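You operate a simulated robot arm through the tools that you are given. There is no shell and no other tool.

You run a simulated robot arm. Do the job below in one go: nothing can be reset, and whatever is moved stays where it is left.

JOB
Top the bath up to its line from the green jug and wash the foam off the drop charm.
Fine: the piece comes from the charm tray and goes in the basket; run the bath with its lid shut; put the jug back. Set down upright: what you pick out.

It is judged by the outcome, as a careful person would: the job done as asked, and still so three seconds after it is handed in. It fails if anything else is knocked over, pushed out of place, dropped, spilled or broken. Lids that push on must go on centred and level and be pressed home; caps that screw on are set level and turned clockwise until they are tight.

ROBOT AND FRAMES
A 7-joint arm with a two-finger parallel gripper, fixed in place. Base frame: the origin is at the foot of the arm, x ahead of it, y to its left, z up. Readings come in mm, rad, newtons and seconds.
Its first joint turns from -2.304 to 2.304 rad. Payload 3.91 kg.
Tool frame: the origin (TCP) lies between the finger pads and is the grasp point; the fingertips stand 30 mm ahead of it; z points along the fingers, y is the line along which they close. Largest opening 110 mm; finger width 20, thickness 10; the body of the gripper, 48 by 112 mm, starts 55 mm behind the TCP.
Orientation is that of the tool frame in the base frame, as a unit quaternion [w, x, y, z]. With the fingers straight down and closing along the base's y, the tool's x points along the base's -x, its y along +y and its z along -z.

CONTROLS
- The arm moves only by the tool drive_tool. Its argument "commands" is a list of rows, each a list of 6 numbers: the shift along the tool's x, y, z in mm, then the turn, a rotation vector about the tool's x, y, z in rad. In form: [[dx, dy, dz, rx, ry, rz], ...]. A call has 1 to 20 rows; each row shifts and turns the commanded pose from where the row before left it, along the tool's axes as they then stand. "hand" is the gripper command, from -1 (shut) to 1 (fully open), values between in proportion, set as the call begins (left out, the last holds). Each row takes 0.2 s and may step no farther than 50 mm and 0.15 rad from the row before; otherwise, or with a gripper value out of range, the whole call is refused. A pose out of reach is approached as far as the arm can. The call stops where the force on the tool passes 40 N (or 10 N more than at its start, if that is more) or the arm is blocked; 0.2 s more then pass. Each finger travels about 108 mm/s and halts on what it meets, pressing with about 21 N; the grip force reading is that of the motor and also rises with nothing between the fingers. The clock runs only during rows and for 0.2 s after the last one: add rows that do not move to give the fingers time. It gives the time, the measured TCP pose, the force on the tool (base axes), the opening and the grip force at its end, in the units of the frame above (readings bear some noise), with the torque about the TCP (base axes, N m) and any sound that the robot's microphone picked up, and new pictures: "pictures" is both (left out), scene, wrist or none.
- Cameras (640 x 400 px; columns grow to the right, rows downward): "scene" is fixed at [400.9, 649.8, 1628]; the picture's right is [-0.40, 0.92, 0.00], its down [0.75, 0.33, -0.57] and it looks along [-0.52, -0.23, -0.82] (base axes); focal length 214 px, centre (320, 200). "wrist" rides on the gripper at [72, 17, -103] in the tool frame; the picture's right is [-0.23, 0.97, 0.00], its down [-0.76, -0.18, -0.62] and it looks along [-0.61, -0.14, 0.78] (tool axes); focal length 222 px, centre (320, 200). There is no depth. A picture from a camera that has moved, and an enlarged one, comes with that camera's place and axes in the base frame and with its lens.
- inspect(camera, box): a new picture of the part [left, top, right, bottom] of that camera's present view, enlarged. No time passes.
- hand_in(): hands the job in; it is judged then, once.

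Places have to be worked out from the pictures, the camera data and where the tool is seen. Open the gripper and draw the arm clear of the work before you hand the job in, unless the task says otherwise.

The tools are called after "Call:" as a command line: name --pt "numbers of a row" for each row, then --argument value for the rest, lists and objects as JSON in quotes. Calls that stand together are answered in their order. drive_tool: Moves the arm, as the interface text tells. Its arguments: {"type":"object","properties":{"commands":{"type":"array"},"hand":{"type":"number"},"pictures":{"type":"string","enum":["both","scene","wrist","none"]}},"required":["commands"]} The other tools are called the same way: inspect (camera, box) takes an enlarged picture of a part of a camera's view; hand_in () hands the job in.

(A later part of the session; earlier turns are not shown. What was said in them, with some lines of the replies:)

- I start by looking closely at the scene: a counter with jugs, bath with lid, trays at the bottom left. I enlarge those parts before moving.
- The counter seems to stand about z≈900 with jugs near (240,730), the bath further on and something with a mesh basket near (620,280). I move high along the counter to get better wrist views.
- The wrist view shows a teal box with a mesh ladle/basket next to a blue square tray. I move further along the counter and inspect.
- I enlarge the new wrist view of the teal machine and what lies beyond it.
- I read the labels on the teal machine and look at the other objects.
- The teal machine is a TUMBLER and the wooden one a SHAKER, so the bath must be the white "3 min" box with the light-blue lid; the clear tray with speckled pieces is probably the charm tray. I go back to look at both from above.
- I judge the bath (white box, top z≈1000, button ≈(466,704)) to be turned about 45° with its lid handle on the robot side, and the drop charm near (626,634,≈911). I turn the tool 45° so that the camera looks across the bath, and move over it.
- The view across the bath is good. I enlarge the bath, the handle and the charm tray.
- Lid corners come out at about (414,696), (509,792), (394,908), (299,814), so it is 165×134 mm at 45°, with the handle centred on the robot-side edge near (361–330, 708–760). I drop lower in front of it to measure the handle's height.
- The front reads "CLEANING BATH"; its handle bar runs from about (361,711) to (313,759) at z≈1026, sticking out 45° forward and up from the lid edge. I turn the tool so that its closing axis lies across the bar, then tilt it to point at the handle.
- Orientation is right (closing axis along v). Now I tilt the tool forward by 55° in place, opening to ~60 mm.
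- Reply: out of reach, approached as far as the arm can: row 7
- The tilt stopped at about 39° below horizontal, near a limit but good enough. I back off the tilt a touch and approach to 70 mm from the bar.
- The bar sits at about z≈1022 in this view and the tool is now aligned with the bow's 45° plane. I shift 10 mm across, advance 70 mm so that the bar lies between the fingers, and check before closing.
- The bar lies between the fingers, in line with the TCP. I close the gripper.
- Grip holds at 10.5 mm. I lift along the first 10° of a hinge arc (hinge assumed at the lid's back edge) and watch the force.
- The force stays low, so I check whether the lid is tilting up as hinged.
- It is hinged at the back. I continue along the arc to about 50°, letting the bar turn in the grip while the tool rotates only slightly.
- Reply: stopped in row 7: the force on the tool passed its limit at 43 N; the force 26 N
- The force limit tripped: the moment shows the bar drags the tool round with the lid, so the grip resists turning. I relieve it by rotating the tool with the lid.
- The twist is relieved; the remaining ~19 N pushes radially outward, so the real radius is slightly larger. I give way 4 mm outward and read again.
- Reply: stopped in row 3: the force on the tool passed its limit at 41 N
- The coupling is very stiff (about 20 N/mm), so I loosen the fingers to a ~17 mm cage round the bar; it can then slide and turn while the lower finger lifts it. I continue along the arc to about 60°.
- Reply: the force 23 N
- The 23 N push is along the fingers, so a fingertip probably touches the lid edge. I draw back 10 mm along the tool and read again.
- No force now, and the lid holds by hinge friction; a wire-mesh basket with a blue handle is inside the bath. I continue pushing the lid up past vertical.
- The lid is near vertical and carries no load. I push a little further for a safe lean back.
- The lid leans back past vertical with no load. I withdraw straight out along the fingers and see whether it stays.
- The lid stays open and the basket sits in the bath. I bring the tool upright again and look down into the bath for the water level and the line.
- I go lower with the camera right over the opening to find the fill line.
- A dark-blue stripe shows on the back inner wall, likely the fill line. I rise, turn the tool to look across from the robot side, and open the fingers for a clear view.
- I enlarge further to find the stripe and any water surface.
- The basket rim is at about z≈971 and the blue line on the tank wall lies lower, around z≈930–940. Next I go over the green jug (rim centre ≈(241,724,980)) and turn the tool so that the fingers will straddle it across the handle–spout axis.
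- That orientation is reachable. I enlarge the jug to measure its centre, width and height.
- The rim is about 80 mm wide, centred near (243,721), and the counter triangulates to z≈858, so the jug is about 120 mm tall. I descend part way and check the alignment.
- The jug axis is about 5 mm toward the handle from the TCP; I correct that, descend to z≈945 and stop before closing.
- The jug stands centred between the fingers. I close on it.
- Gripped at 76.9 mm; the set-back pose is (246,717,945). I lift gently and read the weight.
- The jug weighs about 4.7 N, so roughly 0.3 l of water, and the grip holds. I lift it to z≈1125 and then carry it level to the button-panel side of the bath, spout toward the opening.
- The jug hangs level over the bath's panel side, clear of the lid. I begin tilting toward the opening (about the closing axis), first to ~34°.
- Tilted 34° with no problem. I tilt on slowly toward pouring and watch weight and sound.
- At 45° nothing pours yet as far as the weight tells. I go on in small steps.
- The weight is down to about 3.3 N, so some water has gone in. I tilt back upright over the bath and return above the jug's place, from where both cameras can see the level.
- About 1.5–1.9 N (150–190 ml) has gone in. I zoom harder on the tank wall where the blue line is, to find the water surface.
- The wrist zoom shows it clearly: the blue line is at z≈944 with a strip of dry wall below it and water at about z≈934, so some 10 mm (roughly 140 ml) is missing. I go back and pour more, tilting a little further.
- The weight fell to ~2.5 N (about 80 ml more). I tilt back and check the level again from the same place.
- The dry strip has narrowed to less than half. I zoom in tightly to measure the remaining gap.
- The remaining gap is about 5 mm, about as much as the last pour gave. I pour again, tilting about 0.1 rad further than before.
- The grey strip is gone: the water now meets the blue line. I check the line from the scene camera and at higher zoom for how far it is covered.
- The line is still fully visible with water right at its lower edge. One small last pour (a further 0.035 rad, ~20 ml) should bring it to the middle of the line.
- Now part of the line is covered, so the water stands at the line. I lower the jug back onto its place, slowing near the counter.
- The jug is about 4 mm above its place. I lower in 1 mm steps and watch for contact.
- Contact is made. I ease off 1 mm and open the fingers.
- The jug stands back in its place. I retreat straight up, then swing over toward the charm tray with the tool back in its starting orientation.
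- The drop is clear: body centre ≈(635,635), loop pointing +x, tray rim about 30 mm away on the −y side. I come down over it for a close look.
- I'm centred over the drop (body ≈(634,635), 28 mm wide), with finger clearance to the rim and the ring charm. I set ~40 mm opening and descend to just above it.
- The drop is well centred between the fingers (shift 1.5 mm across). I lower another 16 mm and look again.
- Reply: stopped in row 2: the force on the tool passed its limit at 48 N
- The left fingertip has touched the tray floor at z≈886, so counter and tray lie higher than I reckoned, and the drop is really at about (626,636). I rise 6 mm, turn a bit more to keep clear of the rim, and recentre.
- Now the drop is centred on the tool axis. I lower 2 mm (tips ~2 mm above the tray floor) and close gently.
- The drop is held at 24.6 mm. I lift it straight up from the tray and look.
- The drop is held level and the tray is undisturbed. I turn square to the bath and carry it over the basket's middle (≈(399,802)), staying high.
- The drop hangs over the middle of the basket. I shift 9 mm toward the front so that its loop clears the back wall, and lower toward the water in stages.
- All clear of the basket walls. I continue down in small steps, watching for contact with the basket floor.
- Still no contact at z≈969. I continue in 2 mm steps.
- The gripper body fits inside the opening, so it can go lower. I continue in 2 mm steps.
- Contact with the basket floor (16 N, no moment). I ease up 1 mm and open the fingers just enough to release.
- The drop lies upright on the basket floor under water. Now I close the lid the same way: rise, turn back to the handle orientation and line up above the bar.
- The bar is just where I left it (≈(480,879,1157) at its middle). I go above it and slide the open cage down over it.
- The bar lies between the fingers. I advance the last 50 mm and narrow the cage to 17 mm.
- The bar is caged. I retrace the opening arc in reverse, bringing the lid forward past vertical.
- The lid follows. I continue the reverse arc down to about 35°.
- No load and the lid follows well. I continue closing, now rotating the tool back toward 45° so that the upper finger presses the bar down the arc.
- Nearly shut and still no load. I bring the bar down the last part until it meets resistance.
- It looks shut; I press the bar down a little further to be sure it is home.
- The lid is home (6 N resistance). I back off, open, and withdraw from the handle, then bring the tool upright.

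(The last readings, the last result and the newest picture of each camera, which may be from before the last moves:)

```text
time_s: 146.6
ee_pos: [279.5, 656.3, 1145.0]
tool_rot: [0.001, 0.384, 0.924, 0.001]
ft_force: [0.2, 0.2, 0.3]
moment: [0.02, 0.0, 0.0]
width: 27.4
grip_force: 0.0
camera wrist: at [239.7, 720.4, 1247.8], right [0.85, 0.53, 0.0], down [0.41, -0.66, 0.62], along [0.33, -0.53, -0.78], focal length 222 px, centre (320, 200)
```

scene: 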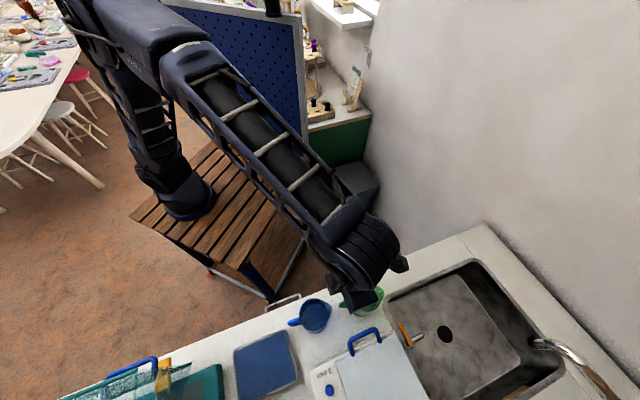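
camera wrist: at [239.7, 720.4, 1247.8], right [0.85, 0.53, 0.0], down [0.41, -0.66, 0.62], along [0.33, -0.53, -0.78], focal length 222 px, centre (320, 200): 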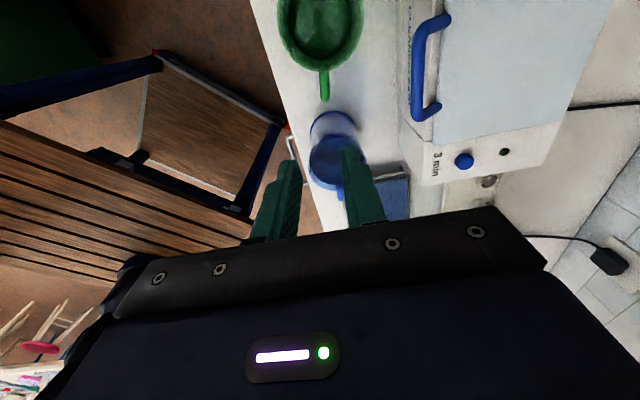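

The lid is shut. The button is at about (467,701), top z≈998. I move above it with the fingers closed.

Call:
drive_tool --pt "-20 33 0 0 0 0" --pt "-20 33 0 0 0 0" --pt "-20 33 0 0 0 0" --pt "-20 33 0 0 0 0" --pt "-20.6 32.5 0 0 0 0" --pt "0 0 30 0 0 0" --pt "0 0 25 0 0 0" --pt "0 0 0 0 0 0" --hand -1

Call:
inspect --camera "wrist" --box '[220, 60, 420, 220]'

Call:
inspect --camera "scene" --box '[300, 320, 420, 400]'

```text
time_s: 148.4
ee_pos: [466.4, 703.1, 1090.9]
tool_rot: [0.002, 0.383, 0.924, 0.001]
ft_force: [0.2, -0.3, -0.1]
moment: [0.0, -0.03, -0.02]
width: 0.0
grip_force: 20.9
camera wrist: at [427.8, 766.1, 1194.3], right [0.85, 0.53, 0.0], down [0.41, -0.67, 0.62], along [0.33, -0.53, -0.78], focal length 222 px, centre (320, 200)
```

scene: 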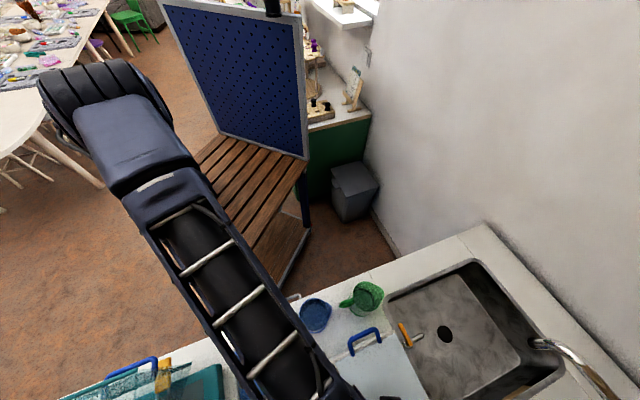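
wrist: 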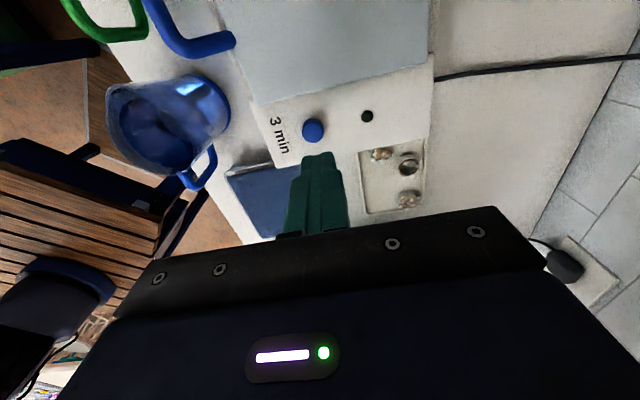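

```text
2.50 times, centred on (320, 140) of wrist
camera zoom: at [427.8, 766.1, 1194.3], right [0.85, 0.53, 0.0], down [0.41, -0.67, 0.62], along [0.33, -0.53, -0.78], focal length 555 px, centre (320, 350)
```

zoom: 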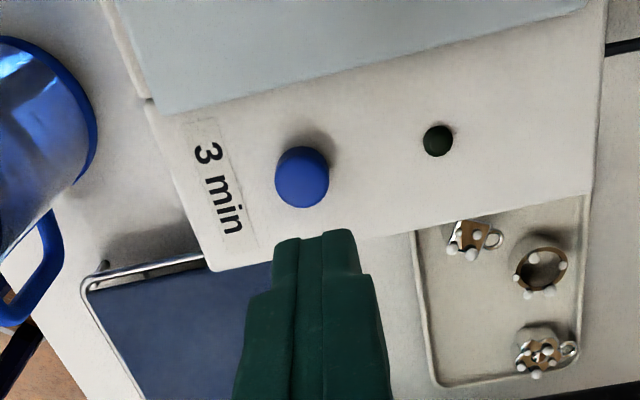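

```text
5.00 times, centred on (360, 360) of scene
camera zoom: at [400.9, 649.8, 1628.0], right [-0.4, 0.92, 0.0], down [0.75, 0.33, -0.57], along [-0.52, -0.23, -0.82], focal length 1072 px, centre (120, -600)
```

zoom: 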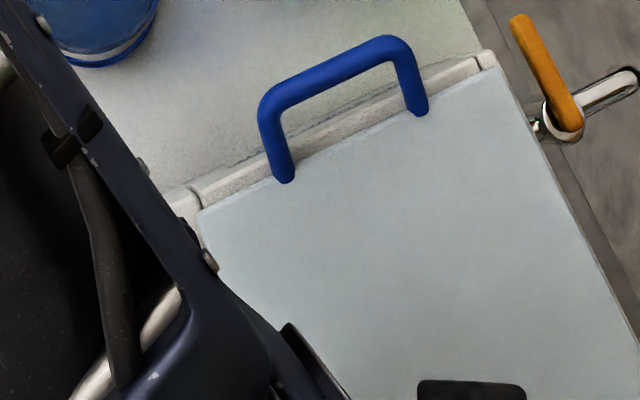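

The near view puts the button at about (463,699), so I shift 4.5 mm and descend to just above it.

Call:
drive_tool --pt "0 -4.5 20 0 0 0" --pt "0 0 20 0 0 0" --pt "0 0 8 0 0 0" --pt "0 0 0 0 0 0" --pictures "wrist"

Call:
inspect --camera "wrist" --box '[240, 80, 400, 220]'

```text
time_s: 149.4
ee_pos: [464.4, 701.0, 1042.6]
tool_rot: [0.002, 0.384, 0.923, 0.001]
ft_force: [-0.6, 0.3, 0.8]
moment: [-0.02, -0.01, -0.01]
width: 0.0
grip_force: 21.1
camera wrist: at [424.3, 763.2, 1146.1], right [0.85, 0.53, 0.0], down [0.41, -0.67, 0.62], along [0.33, -0.53, -0.78], focal length 222 px, centre (320, 200)
```

wrist: 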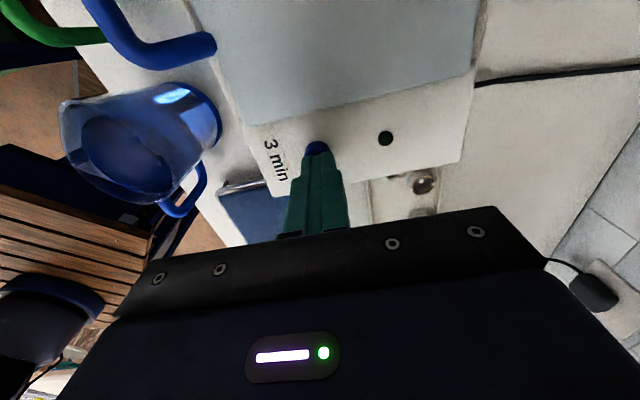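

```text
2.86 times, centred on (320, 150) of wrist
camera zoom: at [424.3, 763.2, 1146.1], right [0.85, 0.53, 0.0], down [0.41, -0.67, 0.62], along [0.33, -0.53, -0.78], focal length 635 px, centre (320, 343)
```

zoom: 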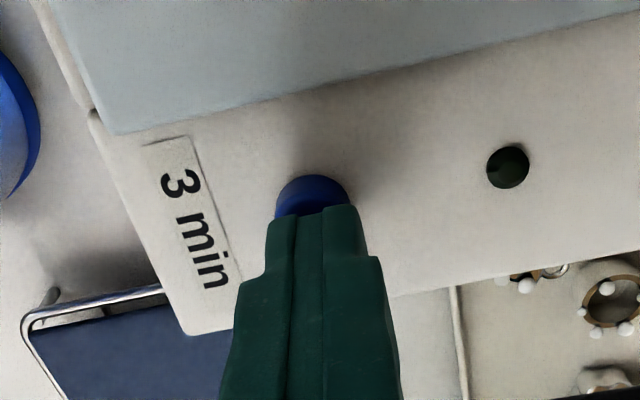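

The fingertips are right over the button. I press down in small steps, watching force and sound.

Call:
drive_tool --pt "0 0 2 0 0 0" --pt "0 0 2 0 0 0" --pt "0 0 2 0 0 0" --pt "0 0 0 0 0 0" --pictures "none"

Call:
drive_tool --pt "0 0 1.5 0 0 0" --pt "0 0 1.5 0 0 0" --pt "0 0 0 0 0 0" --pictures "none"

```text
time_s: 150.4
ee_pos: [464.2, 700.7, 1036.9]
tool_rot: [0.001, 0.383, 0.924, 0.001]
ft_force: [-0.6, 1.0, 1.5]
moment: [0.01, -0.04, 0.04]
width: 0.0
grip_force: 21.0
heard: click
```

```text
time_s: 151.2
ee_pos: [464.4, 699.4, 1035.0]
tool_rot: [0.002, 0.384, 0.923, 0.001]
ft_force: [-1.4, -2.4, 11.3]
moment: [-0.09, 0.07, -0.01]
width: 0.2
grip_force: 21.2
```

A click was heard. I rise off the button and check the indicator lamp and sounds.

Call:
drive_tool --pt "0 0 -10 0 0 0" --pt "0 0 -30 0 0 0" --pt "0 0 -40 0 0 0" --pt "0 0 -40 0 0 0" --pt "0 0 0 0 0 0"

Call:
inspect --camera "wrist" --box '[220, 40, 460, 220]'

```text
time_s: 152.4
ee_pos: [462.6, 699.1, 1152.5]
tool_rot: [0.002, 0.383, 0.924, 0.0]
ft_force: [0.0, 0.8, -0.4]
moment: [-0.01, 0.0, 0.0]
width: 0.1
grip_force: 20.6
camera wrist: at [423.3, 762.9, 1256.7], right [0.85, 0.53, 0.0], down [0.41, -0.66, 0.62], along [0.33, -0.53, -0.78], focal length 222 px, centre (320, 200)
```

scene: 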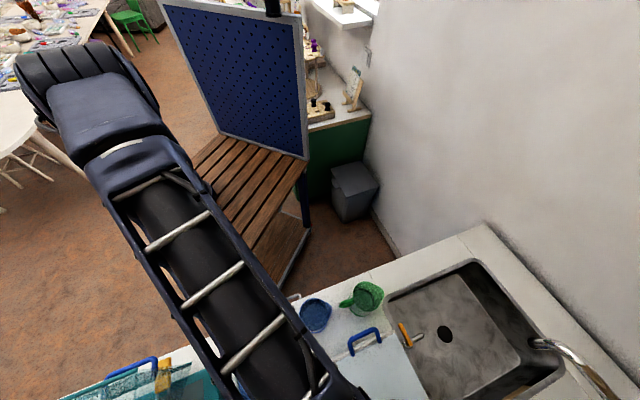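
wrist: 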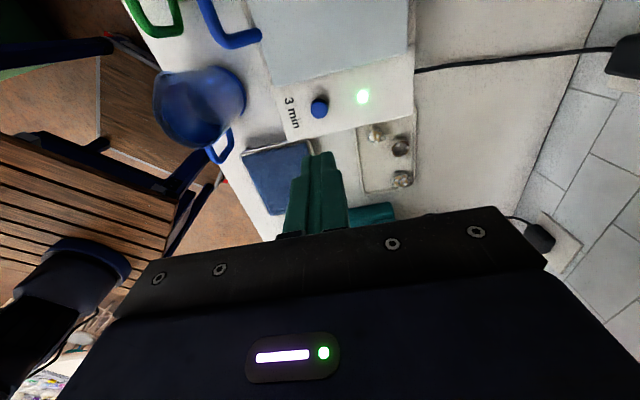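

```text
2.22 times, centred on (340, 130) of wrist
camera zoom: at [423.3, 762.9, 1256.7], right [0.85, 0.53, 0.0], down [0.41, -0.66, 0.62], along [0.33, -0.53, -0.78], focal length 494 px, centre (276, 356)
```

zoom: 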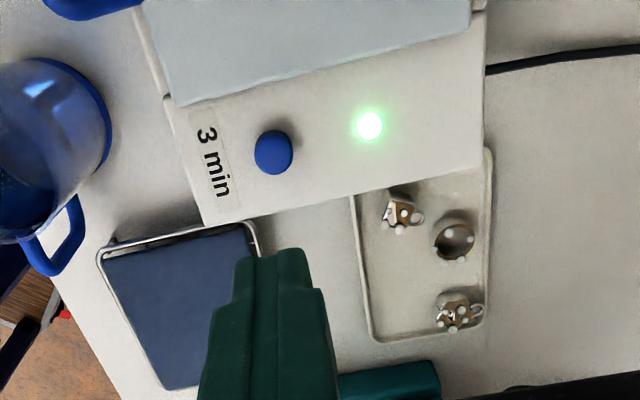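

The green lamp is lit, so the bath is running with its lid shut. I wait, keeping the lamp in view.

Call:
drive_tool --pt "0 0 0 0 0 0" --pt "0 0 0 0 0 0" --pt "0 0 0 0 0 0" --pt "0 0 0 0 0 0" --pt "0 0 0 0 0 0" --pt "0 0 0 0 0 0" --pt "0 0 0 0 0 0" --pt "0 0 0 0 0 0" --pt "0 0 0 0 0 0" --pt "0 0 0 0 0 0" --pt "0 0 0 0 0 0" --pt "0 0 0 0 0 0" --pt "0 0 0 0 0 0" --pt "0 0 0 0 0 0" --pt "0 0 0 0 0 0" --pt "0 0 0 0 0 0" --pt "0 0 0 0 0 0" --pt "0 0 0 0 0 0" --pt "0 0 0 0 0 0" --pt "0 0 0 0 0 0" --pictures "none"

Call:
drive_tool --pt "0 0 0 0 0 0" --pt "0 0 0 0 0 0" --pt "0 0 0 0 0 0" --pt "0 0 0 0 0 0" --pt "0 0 0 0 0 0" --pt "0 0 0 0 0 0" --pt "0 0 0 0 0 0" --pt "0 0 0 0 0 0" --pt "0 0 0 0 0 0" --pt "0 0 0 0 0 0" --pt "0 0 0 0 0 0" --pt "0 0 0 0 0 0" --pt "0 0 0 0 0 0" --pt "0 0 0 0 0 0" --pt "0 0 0 0 0 0" --pt "0 0 0 0 0 0" --pt "0 0 0 0 0 0" --pt "0 0 0 0 0 0" --pt "0 0 0 0 0 0" --pt "0 0 0 0 0 0" --pictures "none"

Call:
drive_tool --pt "0 0 0 0 0 0" --pt "0 0 0 0 0 0" --pt "0 0 0 0 0 0" --pt "0 0 0 0 0 0" --pt "0 0 0 0 0 0" --pt "0 0 0 0 0 0" --pt "0 0 0 0 0 0" --pt "0 0 0 0 0 0" --pt "0 0 0 0 0 0" --pt "0 0 0 0 0 0" --pt "0 0 0 0 0 0" --pt "0 0 0 0 0 0" --pt "0 0 0 0 0 0" --pt "0 0 0 0 0 0" --pt "0 0 0 0 0 0" --pt "0 0 0 0 0 0" --pt "0 0 0 0 0 0" --pt "0 0 0 0 0 0" --pt "0 0 0 0 0 0" --pt "0 0 0 0 0 0" --pictures "wrist"

```text
time_s: 156.6
ee_pos: [462.8, 700.6, 1153.5]
tool_rot: [0.002, 0.384, 0.923, 0.001]
ft_force: [-0.9, -0.8, -0.1]
moment: [-0.01, -0.01, 0.0]
width: 0.0
grip_force: 21.2
```

```text
time_s: 160.8
ee_pos: [463.3, 699.0, 1153.7]
tool_rot: [0.003, 0.383, 0.924, 0.001]
ft_force: [0.7, -0.3, 0.2]
moment: [-0.04, -0.01, -0.01]
width: 0.0
grip_force: 20.9
```

```text
time_s: 165.0
ee_pos: [463.6, 699.0, 1154.1]
tool_rot: [0.002, 0.383, 0.924, 0.001]
ft_force: [0.6, -0.5, 0.1]
moment: [-0.04, 0.01, 0.03]
width: 0.0
grip_force: 21.3
camera wrist: at [423.4, 762.9, 1256.6], right [0.85, 0.53, 0.0], down [0.41, -0.67, 0.62], along [0.33, -0.53, -0.78], focal length 222 px, centre (320, 200)
```

wrist: 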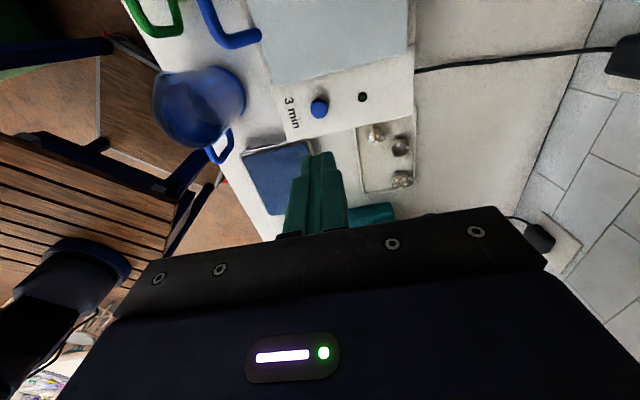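

The lamp is off again. I look closely to see whether it is really out.

Call:
inspect --camera "wrist" --box '[270, 60, 430, 180]'

Call:
drive_tool --pt "0 0 0 0 0 0" --pt "0 0 0 0 0 0" --pt "0 0 0 0 0 0" --pictures "wrist"

```text
3.33 times, centred on (350, 120) of wrist
camera zoom: at [423.4, 762.9, 1256.6], right [0.85, 0.53, 0.0], down [0.41, -0.67, 0.62], along [0.33, -0.53, -0.78], focal length 740 px, centre (220, 467)
```

zoom: 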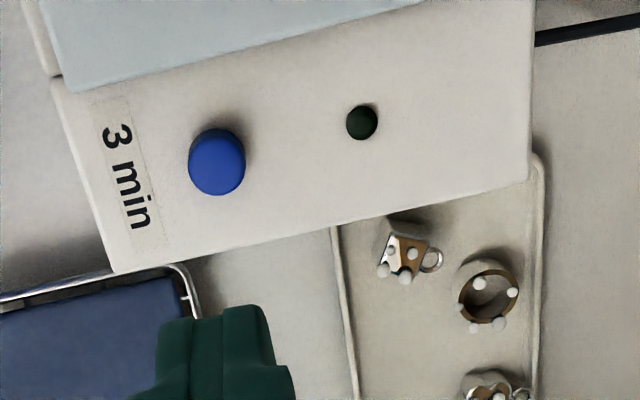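

```text
time_s: 165.8
ee_pos: [464.0, 698.8, 1152.8]
tool_rot: [0.002, 0.383, 0.924, 0.002]
ft_force: [0.5, -0.7, -0.5]
moment: [-0.02, 0.0, 0.02]
width: 0.0
grip_force: 20.6
camera wrist: at [423.4, 762.9, 1256.6], right [0.85, 0.53, 0.0], down [0.41, -0.67, 0.62], along [0.33, -0.53, -0.78], focal length 222 px, centre (320, 200)
```

wrist: 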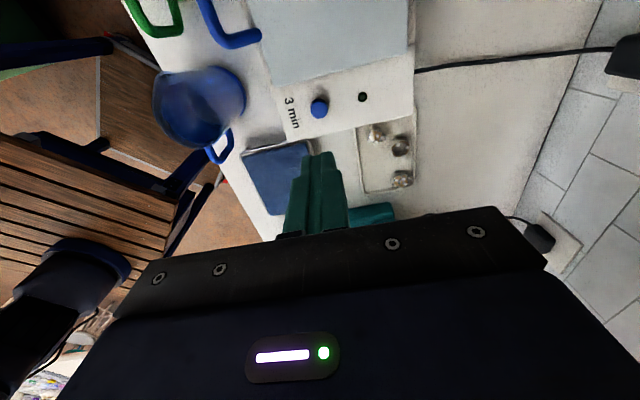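

The cycle seems finished (time appears to be shortened). To be sure that the foam is off, I go back to the handle for a look inside.

Call:
drive_tool --pt "19 -33 0 0 0 0" --pt "19 -33 0 0 0 0" --pt "19 -33 0 0 0 0" --pt "19 -33 0 0 0 0" --pt "18.4 -31.7 0 0 0 0" --pt "0 0 0 -0.131 0 0" --pt "0 0 0 -0.131 0 0" --pt "0 0 0 -0.131 0 0" --pt "0 0 0 -0.131 0 0" --pt "0 0 0 -0.131 0 0" --pt "0 0 0 -0.13 0 0" --pt "0 0 0 0 0 0" --hand 0.1 --pictures "wrist"

```text
time_s: 168.4
ee_pos: [282.2, 651.0, 1153.5]
tool_rot: [0.149, 0.353, 0.853, 0.355]
ft_force: [0.6, 0.8, 0.1]
moment: [-0.06, 0.03, 0.04]
width: 60.7
grip_force: 0.1
camera wrist: at [186.3, 659.0, 1237.6], right [0.64, 0.32, 0.69], down [0.14, -0.94, 0.31], along [0.75, -0.11, -0.65], focal length 222 px, centre (320, 200)
```

wrist: 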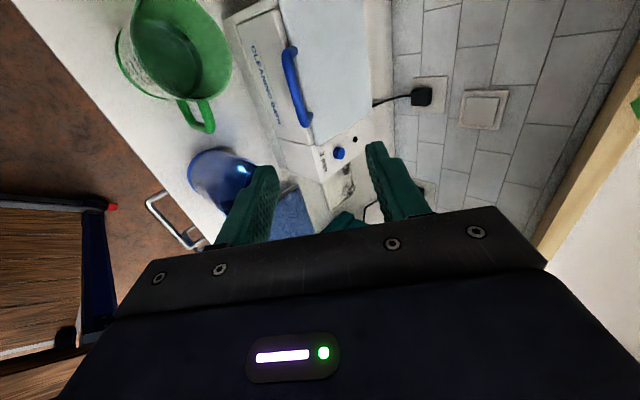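

Call:
drive_tool --pt "1.7 -7.1 29.9 0 0 0" --pt "1.7 -7.1 29.9 0 0 0" --pt "1.8 -7.2 29.8 0 0 0" --pt "0 0 20 0 0 0" --pt "0 0 20 0 0 0" --pt "0 0 20 0 0 0" --pt "0 0 0 0 0 0" --pictures "wrist"

Call:
drive_tool --pt "0 0 0 0 0 0" --pt "0 0 0 0 0 0" --hand -0.69 --pictures "wrist"

```text
time_s: 170.0
ee_pos: [341.9, 719.8, 1031.2]
tool_rot: [0.149, 0.354, 0.853, 0.354]
ft_force: [-0.1, 0.3, 0.6]
moment: [0.0, 0.02, -0.01]
width: 60.4
grip_force: 0.0
camera wrist: at [247.7, 727.2, 1116.4], right [0.64, 0.32, 0.69], down [0.14, -0.94, 0.32], along [0.75, -0.11, -0.65], focal length 222 px, centre (320, 200)
```

wrist: 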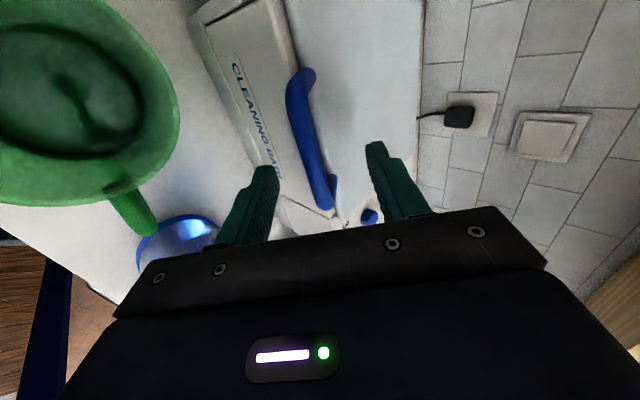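

```text
time_s: 170.6
ee_pos: [342.0, 718.7, 1032.2]
tool_rot: [0.149, 0.353, 0.853, 0.354]
ft_force: [-1.3, 0.2, -0.7]
moment: [0.02, -0.03, -0.01]
width: 17.1
grip_force: 0.0
camera wrist: at [247.5, 727.2, 1116.5], right [0.65, 0.32, 0.69], down [0.14, -0.94, 0.32], along [0.75, -0.11, -0.65], focal length 222 px, centre (320, 200)
```

wrist: 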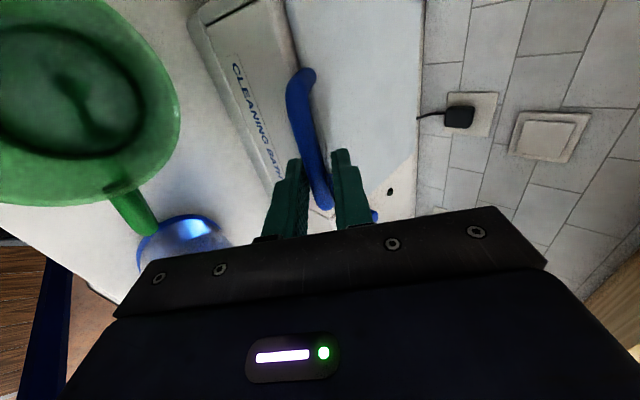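

Caged again. I raise the lid along the same arc.

Call:
drive_tool --pt "0 5.8 -4 0.0256 0 0" --pt "0 5.8 -3.9 0.0256 0 0" --pt "0 6.3 -4.1 0.0256 0 0" --pt "0 6.4 -4.1 0.0256 0 0" --pt "0 6.5 -3.9 0.0256 0 0" --pt "0 6.5 -3.8 0.0256 0 0" --pt "0 6.7 -3.7 0.0256 0 0" --pt "0 6.7 -3.6 0.0256 0 0" --pt "0 6.7 -3.4 0.0256 0 0" --pt "0 6.8 -3.4 0.0256 0 0" --pt "0 6.9 -3.2 0.0256 0 0" --pt "0 7 -3.2 0.0256 0 0" --pt "0 6.3 -4.2 0.0256 0 0" --pt "0 6.3 -4.2 0.0256 0 0" --pt "0 0 0 0 0 0" --pictures "wrist"

Call:
drive_tool --pt "0 6.6 -2.3 0 0 0" --pt "0 6.7 -2.3 0 0 0" --pt "0 7 -1.8 0 0 0" --pt "0 7 -1.7 0 0 0" --pt "0 7.1 -1.2 0 0 0" --pt "0 7.2 -1.1 0 0 0" --pt "0 7.1 -0.6 0 0 0" --pt "0 7.2 -0.5 0 0 0" --pt "0 7.2 0.1 0 0 0" --pt "0 7.3 0.2 0 0 0" --pt "0 7.2 0.7 0 0 0" --pt "0 7.2 0.8 0 0 0" --pt "0 0 0 0 0 0" --pictures "wrist"

Call:
inspect --camera "wrist" --box '[150, 30, 310, 180]'

```text
time_s: 173.8
ee_pos: [373.4, 749.8, 1127.2]
tool_rot: [0.084, 0.374, 0.902, 0.196]
ft_force: [-0.1, -0.7, -0.3]
moment: [0.0, -0.02, -0.01]
width: 17.5
grip_force: 0.2
camera wrist: at [301.1, 781.9, 1227.7], right [0.79, 0.47, 0.41], down [0.24, -0.84, 0.49], along [0.57, -0.29, -0.77], focal length 222 px, centre (320, 200)
```

wrist: 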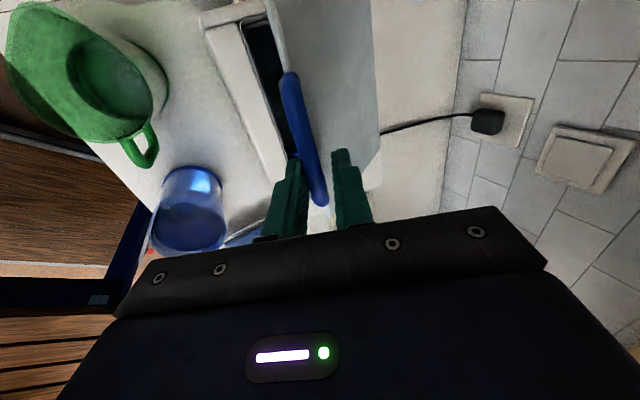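

```text
time_s: 176.6
ee_pos: [424.3, 801.5, 1171.6]
tool_rot: [0.083, 0.375, 0.902, 0.196]
ft_force: [0.2, -0.5, -0.5]
moment: [0.03, -0.01, 0.0]
width: 17.4
grip_force: 0.1
camera wrist: at [352.6, 832.9, 1272.4], right [0.79, 0.47, 0.41], down [0.24, -0.84, 0.49], along [0.57, -0.29, -0.77], focal length 222 px, centre (320, 200)
```

wrist: 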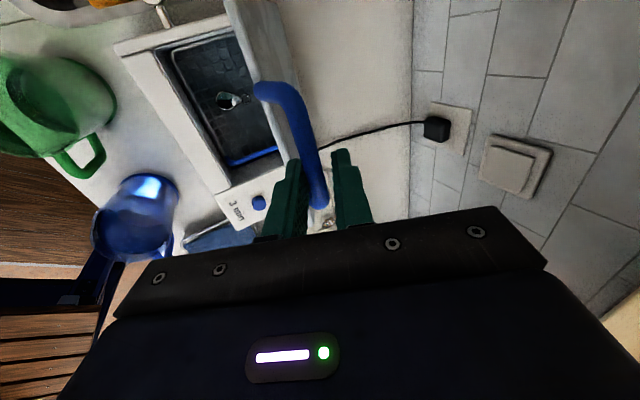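

```text
2.67 times, centred on (230, 105) of wrist
camera zoom: at [352.6, 832.9, 1272.4], right [0.79, 0.47, 0.41], down [0.24, -0.84, 0.49], along [0.57, -0.29, -0.77], focal length 592 px, centre (560, 453)
```

zoom: 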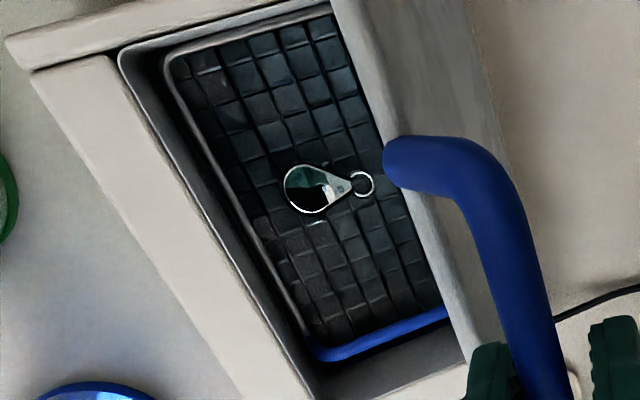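

The drop is clean — no foam left — and lies upright in the basket. I close the lid again along the same arc.

Call:
drive_tool --pt "0 -7.2 -0.8 0 0 0" --pt "0 -7.2 -0.7 0 0 0" --pt "0 -7.3 -0.2 0 0 0" --pt "0 -7.2 -0.1 0 0 0" --pt "0 -7.2 0.5 0 0 0" --pt "0 -7.1 0.6 0 0 0" --pt "0 -7.2 1.1 0 0 0" --pt "0 -7.1 1.2 0 0 0" --pt "0 -7 1.7 0 0 0" --pt "0 -7 1.8 0 0 0" --pt "0 -6.7 2.3 0 0 0" --pt "0 -6.6 2.3 0 0 0" --pt "0 0 0 0 0 0" --pictures "wrist"

Call:
drive_tool --pt "0 -6.3 4.2 -0.0256 0 0" --pt "0 -6.3 4.2 -0.0256 0 0" --pt "0 -7 3.2 -0.0256 0 0" --pt "0 -6.9 3.2 -0.0256 0 0" --pt "0 -6.8 3.4 -0.0256 0 0" --pt "0 -6.7 3.4 -0.0256 0 0" --pt "0 -6.7 3.6 -0.0256 0 0" --pt "0 -6.7 3.7 -0.0256 0 0" --pt "0 -6.5 3.8 -0.0256 0 0" --pt "0 -6.5 3.9 -0.0256 0 0" --pt "0 -6.4 4.1 -0.0256 0 0" --pt "0 -6.3 4.1 -0.0256 0 0" --pt "0 -5.8 3.9 -0.0256 0 0" --pt "0 -5.8 4 -0.0256 0 0" --pt "0 0 0 0 0 0" --pictures "wrist"

```text
time_s: 179.4
ee_pos: [372.6, 749.7, 1126.4]
tool_rot: [0.083, 0.375, 0.902, 0.196]
ft_force: [-0.9, 0.3, 0.2]
moment: [0.0, 0.03, -0.02]
width: 17.2
grip_force: 0.3
camera wrist: at [301.0, 781.3, 1227.8], right [0.79, 0.47, 0.41], down [0.24, -0.84, 0.49], along [0.57, -0.29, -0.77], focal length 222 px, centre (320, 200)
```

wrist: 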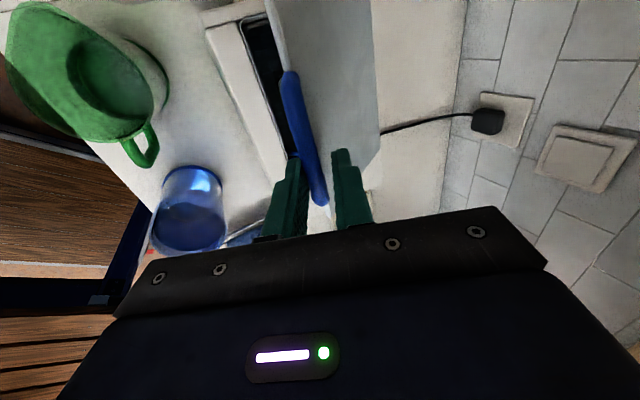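

```text
time_s: 182.6
ee_pos: [340.9, 716.6, 1034.1]
tool_rot: [0.148, 0.353, 0.853, 0.354]
ft_force: [-0.1, 0.3, 0.1]
moment: [-0.02, 0.02, -0.02]
width: 17.0
grip_force: 0.1
camera wrist: at [245.7, 725.1, 1118.2], right [0.65, 0.32, 0.69], down [0.14, -0.94, 0.31], along [0.75, -0.11, -0.65], focal length 222 px, centre (320, 200)
```

wrist: 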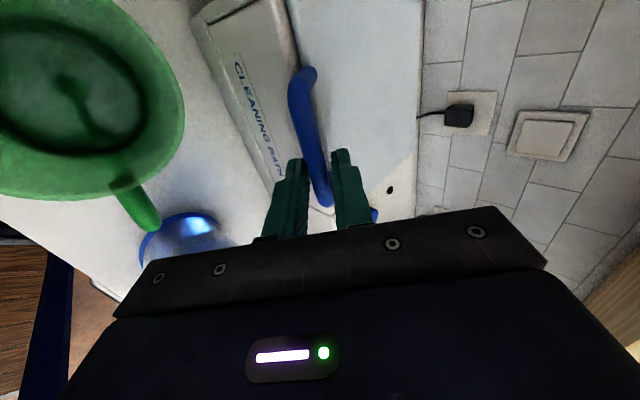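

The lid is down; I press it home with the upper finger until there is resistance.

Call:
drive_tool --pt "0 -1.5 1.5 0 0 0" --pt "0 -1.5 1.5 0 0 0" --pt "0 -1.5 1.5 0 0 0" --pt "0 0 0 0 0 0" --pictures "none"

Call:
drive_tool --pt "0 -1.5 1 0 0 0" --pt "0 0 0 0 0 0" --pictures "none"

```text
time_s: 183.6
ee_pos: [341.8, 717.0, 1026.6]
tool_rot: [0.148, 0.353, 0.853, 0.355]
ft_force: [1.6, 2.0, 5.7]
moment: [0.04, -0.05, 0.05]
width: 19.6
grip_force: 3.0
```

```text
time_s: 184.2
ee_pos: [340.7, 715.7, 1027.3]
tool_rot: [0.149, 0.353, 0.853, 0.354]
ft_force: [1.4, 3.9, 8.4]
moment: [0.06, -0.08, 0.07]
width: 21.3
grip_force: 4.5
```

The lid resists firmly, so it is home. I ease off, open, withdraw along the fingers, and draw the arm clear.

Call:
drive_tool --pt "0 4 0 0 0 0" --pt "0 0 0 0 0 0" --hand -0.45 --pictures "none"

Call:
drive_tool --pt "0 0 -15 0 0 0" --pt "0 0 -25 0 0 0" --pt "0 0 -25 0 0 0" --pt "0 0 -30 0 0 0" --pt "0 0 -30 0 0 0" --pt "0 0 0 0.131 0 0" --pt "0 0 0 0.131 0 0" --pt "0 0 0 0.131 0 0" --pt "0 0 0 0.131 0 0" --pt "0 0 0 0.131 0 0" --pt "0 0 0 0.13 0 0" --pt "0 0 -40 0 0 0" --pt "0 0 -40 0 0 0" --pt "0 -40 -40 0 0 0" --pt "0 -40 -40 0 0 0" --pt "0 -20 -40 0 0 0" --pt "0 0 0 0 0 0"

Call:
drive_tool --pt "0 0 0 0 0 0" --pt "0 0 0 0 0 0" --pt "0 0 0 0 0 0" --hand 1

Call:
inspect --camera "scene" --box '[270, 270, 440, 400]'

Call:
inspect --camera "wrist" --box '[240, 0, 640, 230]'

```text
time_s: 184.8
ee_pos: [342.1, 718.5, 1028.8]
tool_rot: [0.148, 0.353, 0.853, 0.354]
ft_force: [1.1, 0.1, -0.3]
moment: [-0.01, 0.0, 0.01]
width: 30.5
grip_force: 0.1
```

```text
refused: row 14 steps farther than a row can; nothing moved
```

```text
time_s: 185.6
ee_pos: [342.0, 718.6, 1029.6]
tool_rot: [0.148, 0.354, 0.853, 0.354]
ft_force: [0.5, -0.2, 0.3]
moment: [-0.01, -0.03, 0.0]
width: 110.1
grip_force: 0.1
camera wrist: at [247.3, 726.8, 1112.8], right [0.65, 0.32, 0.69], down [0.14, -0.94, 0.32], along [0.75, -0.11, -0.65], focal length 222 px, centre (320, 200)
```

scene: 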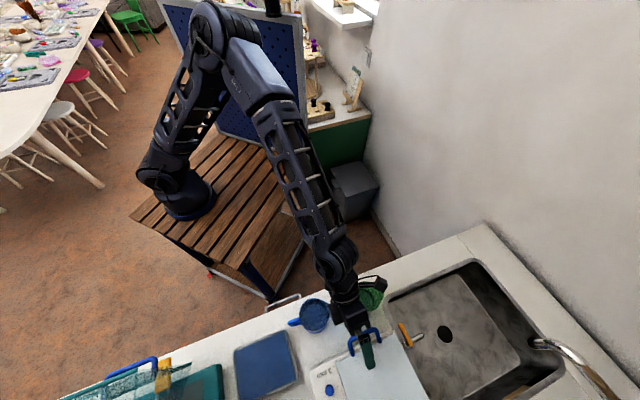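
wrist: 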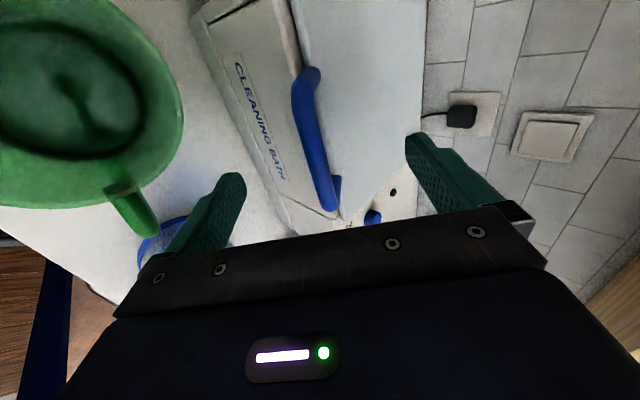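

```text
3.08 times, centred on (355, 335) of scene
camera zoom: at [400.9, 649.8, 1628.0], right [-0.4, 0.92, 0.0], down [0.75, 0.33, -0.57], along [-0.52, -0.23, -0.82], focal length 660 px, centre (212, -215)
```

zoom: 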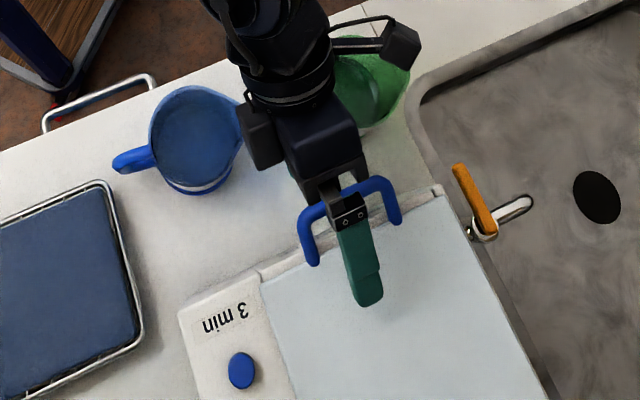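

```text
1.60 times, centred on (440, 115) of wrist
camera zoom: at [247.3, 726.8, 1112.8], right [0.65, 0.32, 0.69], down [0.14, -0.94, 0.32], along [0.75, -0.11, -0.65], focal length 355 px, centre (128, 336)
```

zoom: 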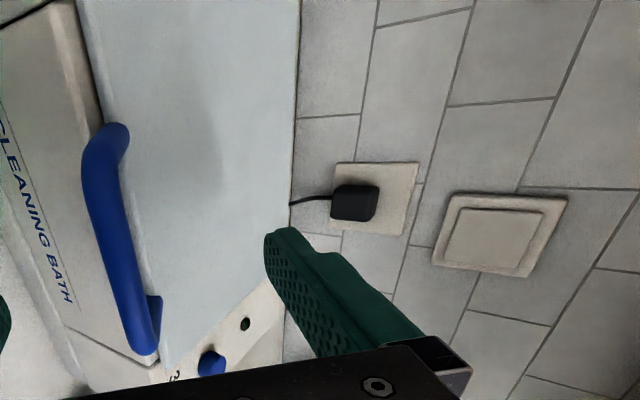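

The long call was refused (a row too large), only the opening happened and nothing was touched. I narrow the fingers a bit and withdraw with smaller steps.

Call:
drive_tool --pt "0 0 0 0 0 0" --pt "0 0 0 0 0 0" --pt "0 0 -15 0 0 0" --pt "0 0 -25 0 0 0" --pt "0 0 -25 0 0 0" --pt "0 0 -30 0 0 0" --pt "0 0 -30 0 0 0" --pt "0 0 0 0.131 0 0" --pt "0 0 0 0.131 0 0" --pt "0 0 0 0.131 0 0" --pt "0 0 0 0.131 0 0" --pt "0 0 0 0.131 0 0" --pt "0 0 0 0.13 0 0" --pt "0 0 -40 0 0 0" --pt "0 0 -40 0 0 0" --pt "0 -10 -40 0 0 0" --pt "0 -20 -40 0 0 0" --pt "0 -20 -40 0 0 0" --pt "0 0 0 0 0 0" --hand 0.1

Call:
drive_tool --pt "0 0 0 0 0 0" --pt "0 0 0 0 0 0" --pt "0 0 0 0 0 0" --hand 1

Call:
inspect --camera "scene" --box '[270, 270, 440, 400]'

Call:
inspect --camera "wrist" --box '[240, 0, 640, 230]'

```text
time_s: 189.6
ee_pos: [243.0, 620.9, 1315.4]
tool_rot: [0.002, 0.383, 0.924, 0.001]
ft_force: [0.3, 0.2, -0.7]
moment: [0.02, -0.03, -0.01]
width: 60.7
grip_force: 0.0
camera wrist: at [203.4, 684.6, 1419.1], right [0.85, 0.53, 0.0], down [0.41, -0.67, 0.62], along [0.33, -0.53, -0.78], focal length 222 px, centre (320, 200)
```

scene: 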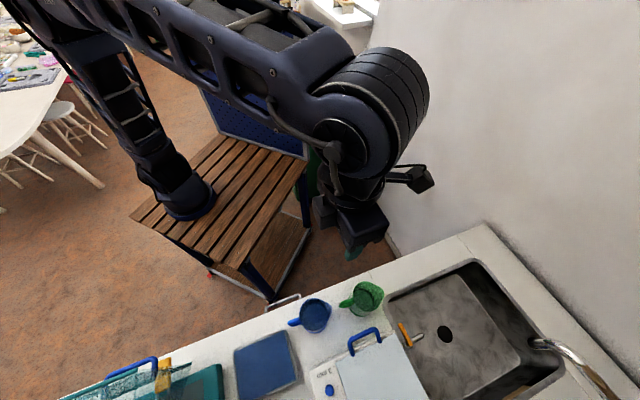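
wrist: 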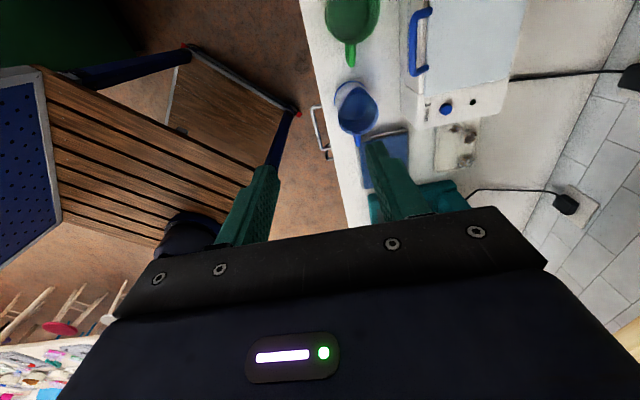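

```text
time_s: 190.4
ee_pos: [243.7, 620.8, 1315.1]
tool_rot: [0.002, 0.384, 0.923, 0.001]
ft_force: [0.8, 0.4, 0.0]
moment: [0.0, 0.0, 0.0]
width: 110.0
grip_force: 0.1
camera wrist: at [203.4, 684.7, 1418.9], right [0.85, 0.53, 0.0], down [0.41, -0.67, 0.62], along [0.33, -0.53, -0.78], focal length 222 px, centre (320, 200)
```

scene: 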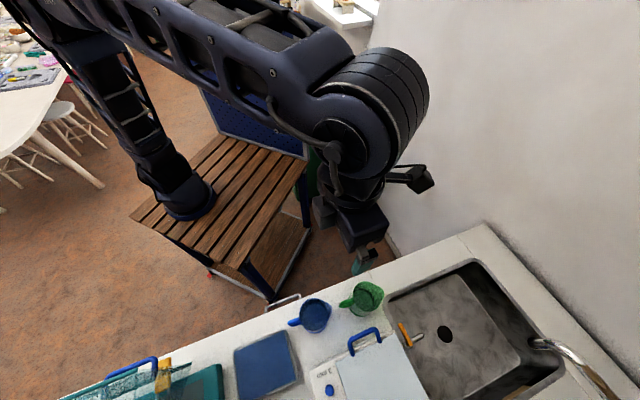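
wrist: 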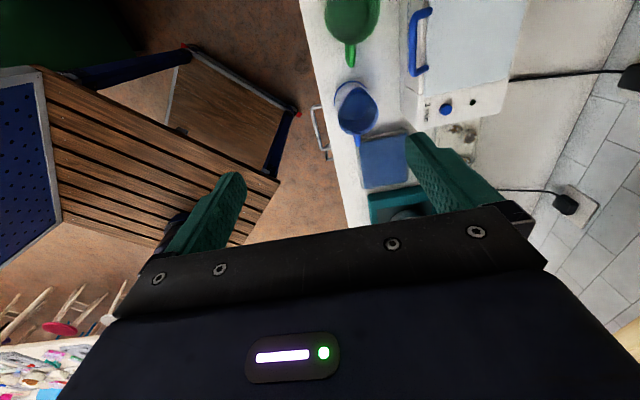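

```text
3.08 times, centred on (355, 335) of scene
camera zoom: at [400.9, 649.8, 1628.0], right [-0.4, 0.92, 0.0], down [0.75, 0.33, -0.57], along [-0.52, -0.23, -0.82], focal length 660 px, centre (212, -215)
```

zoom: 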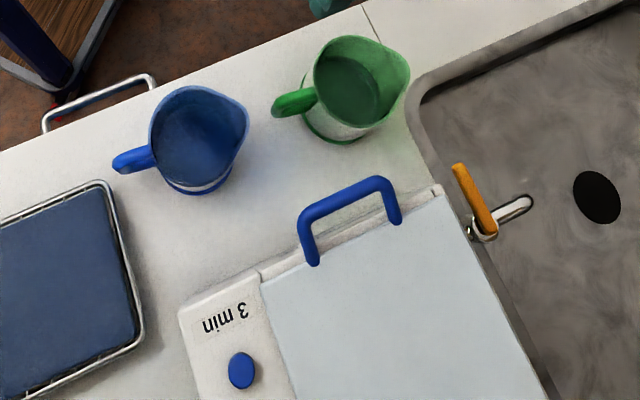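

```text
1.60 times, centred on (440, 115) of wrist
camera zoom: at [203.4, 684.7, 1418.9], right [0.85, 0.53, 0.0], down [0.41, -0.67, 0.62], along [0.33, -0.53, -0.78], focal length 355 px, centre (128, 336)
```

zoom: 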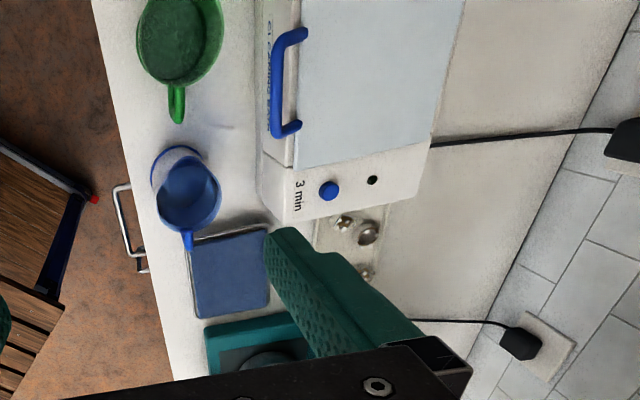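

Everything is in order: the lid is shut, the lamp is out, the green jug is back in its place, the drop is clean and upright in the basket, and the other things are undisturbed. The gripper is open and clear, so I hand the job in.

Call:
hand_in

```text
The job is handed in.
```

I topped the bath up to its blue line from the green jug and washed the drop charm. I then handed the job in; no verdict came back.

- **Drop charm:** I took it from the charm tray and set it upright in the bath's basket. After the run I lifted the lid to check: the foam is gone and the charm is still upright. I left it in the basket.
- **Bath:** I ran it with the lid shut. The lamp was on a second after I pressed the button and was out within about 14 seconds, well short of the marked 3 minutes. I took the run as finished because the charm was clean. The lid is shut again and pressed home.
- **Green jug:** It is back upright on its spot, with some water left in it. Its handle is turned a few degrees from where it started.
- **Tray contact:** On the first try for the charm, a fingertip pressed on the tray floor at about 48 N. I saw no sign that the tray or the other charms moved.

I saw no spills, and nothing else looked moved. The gripper is open and the arm is clear of the counter.
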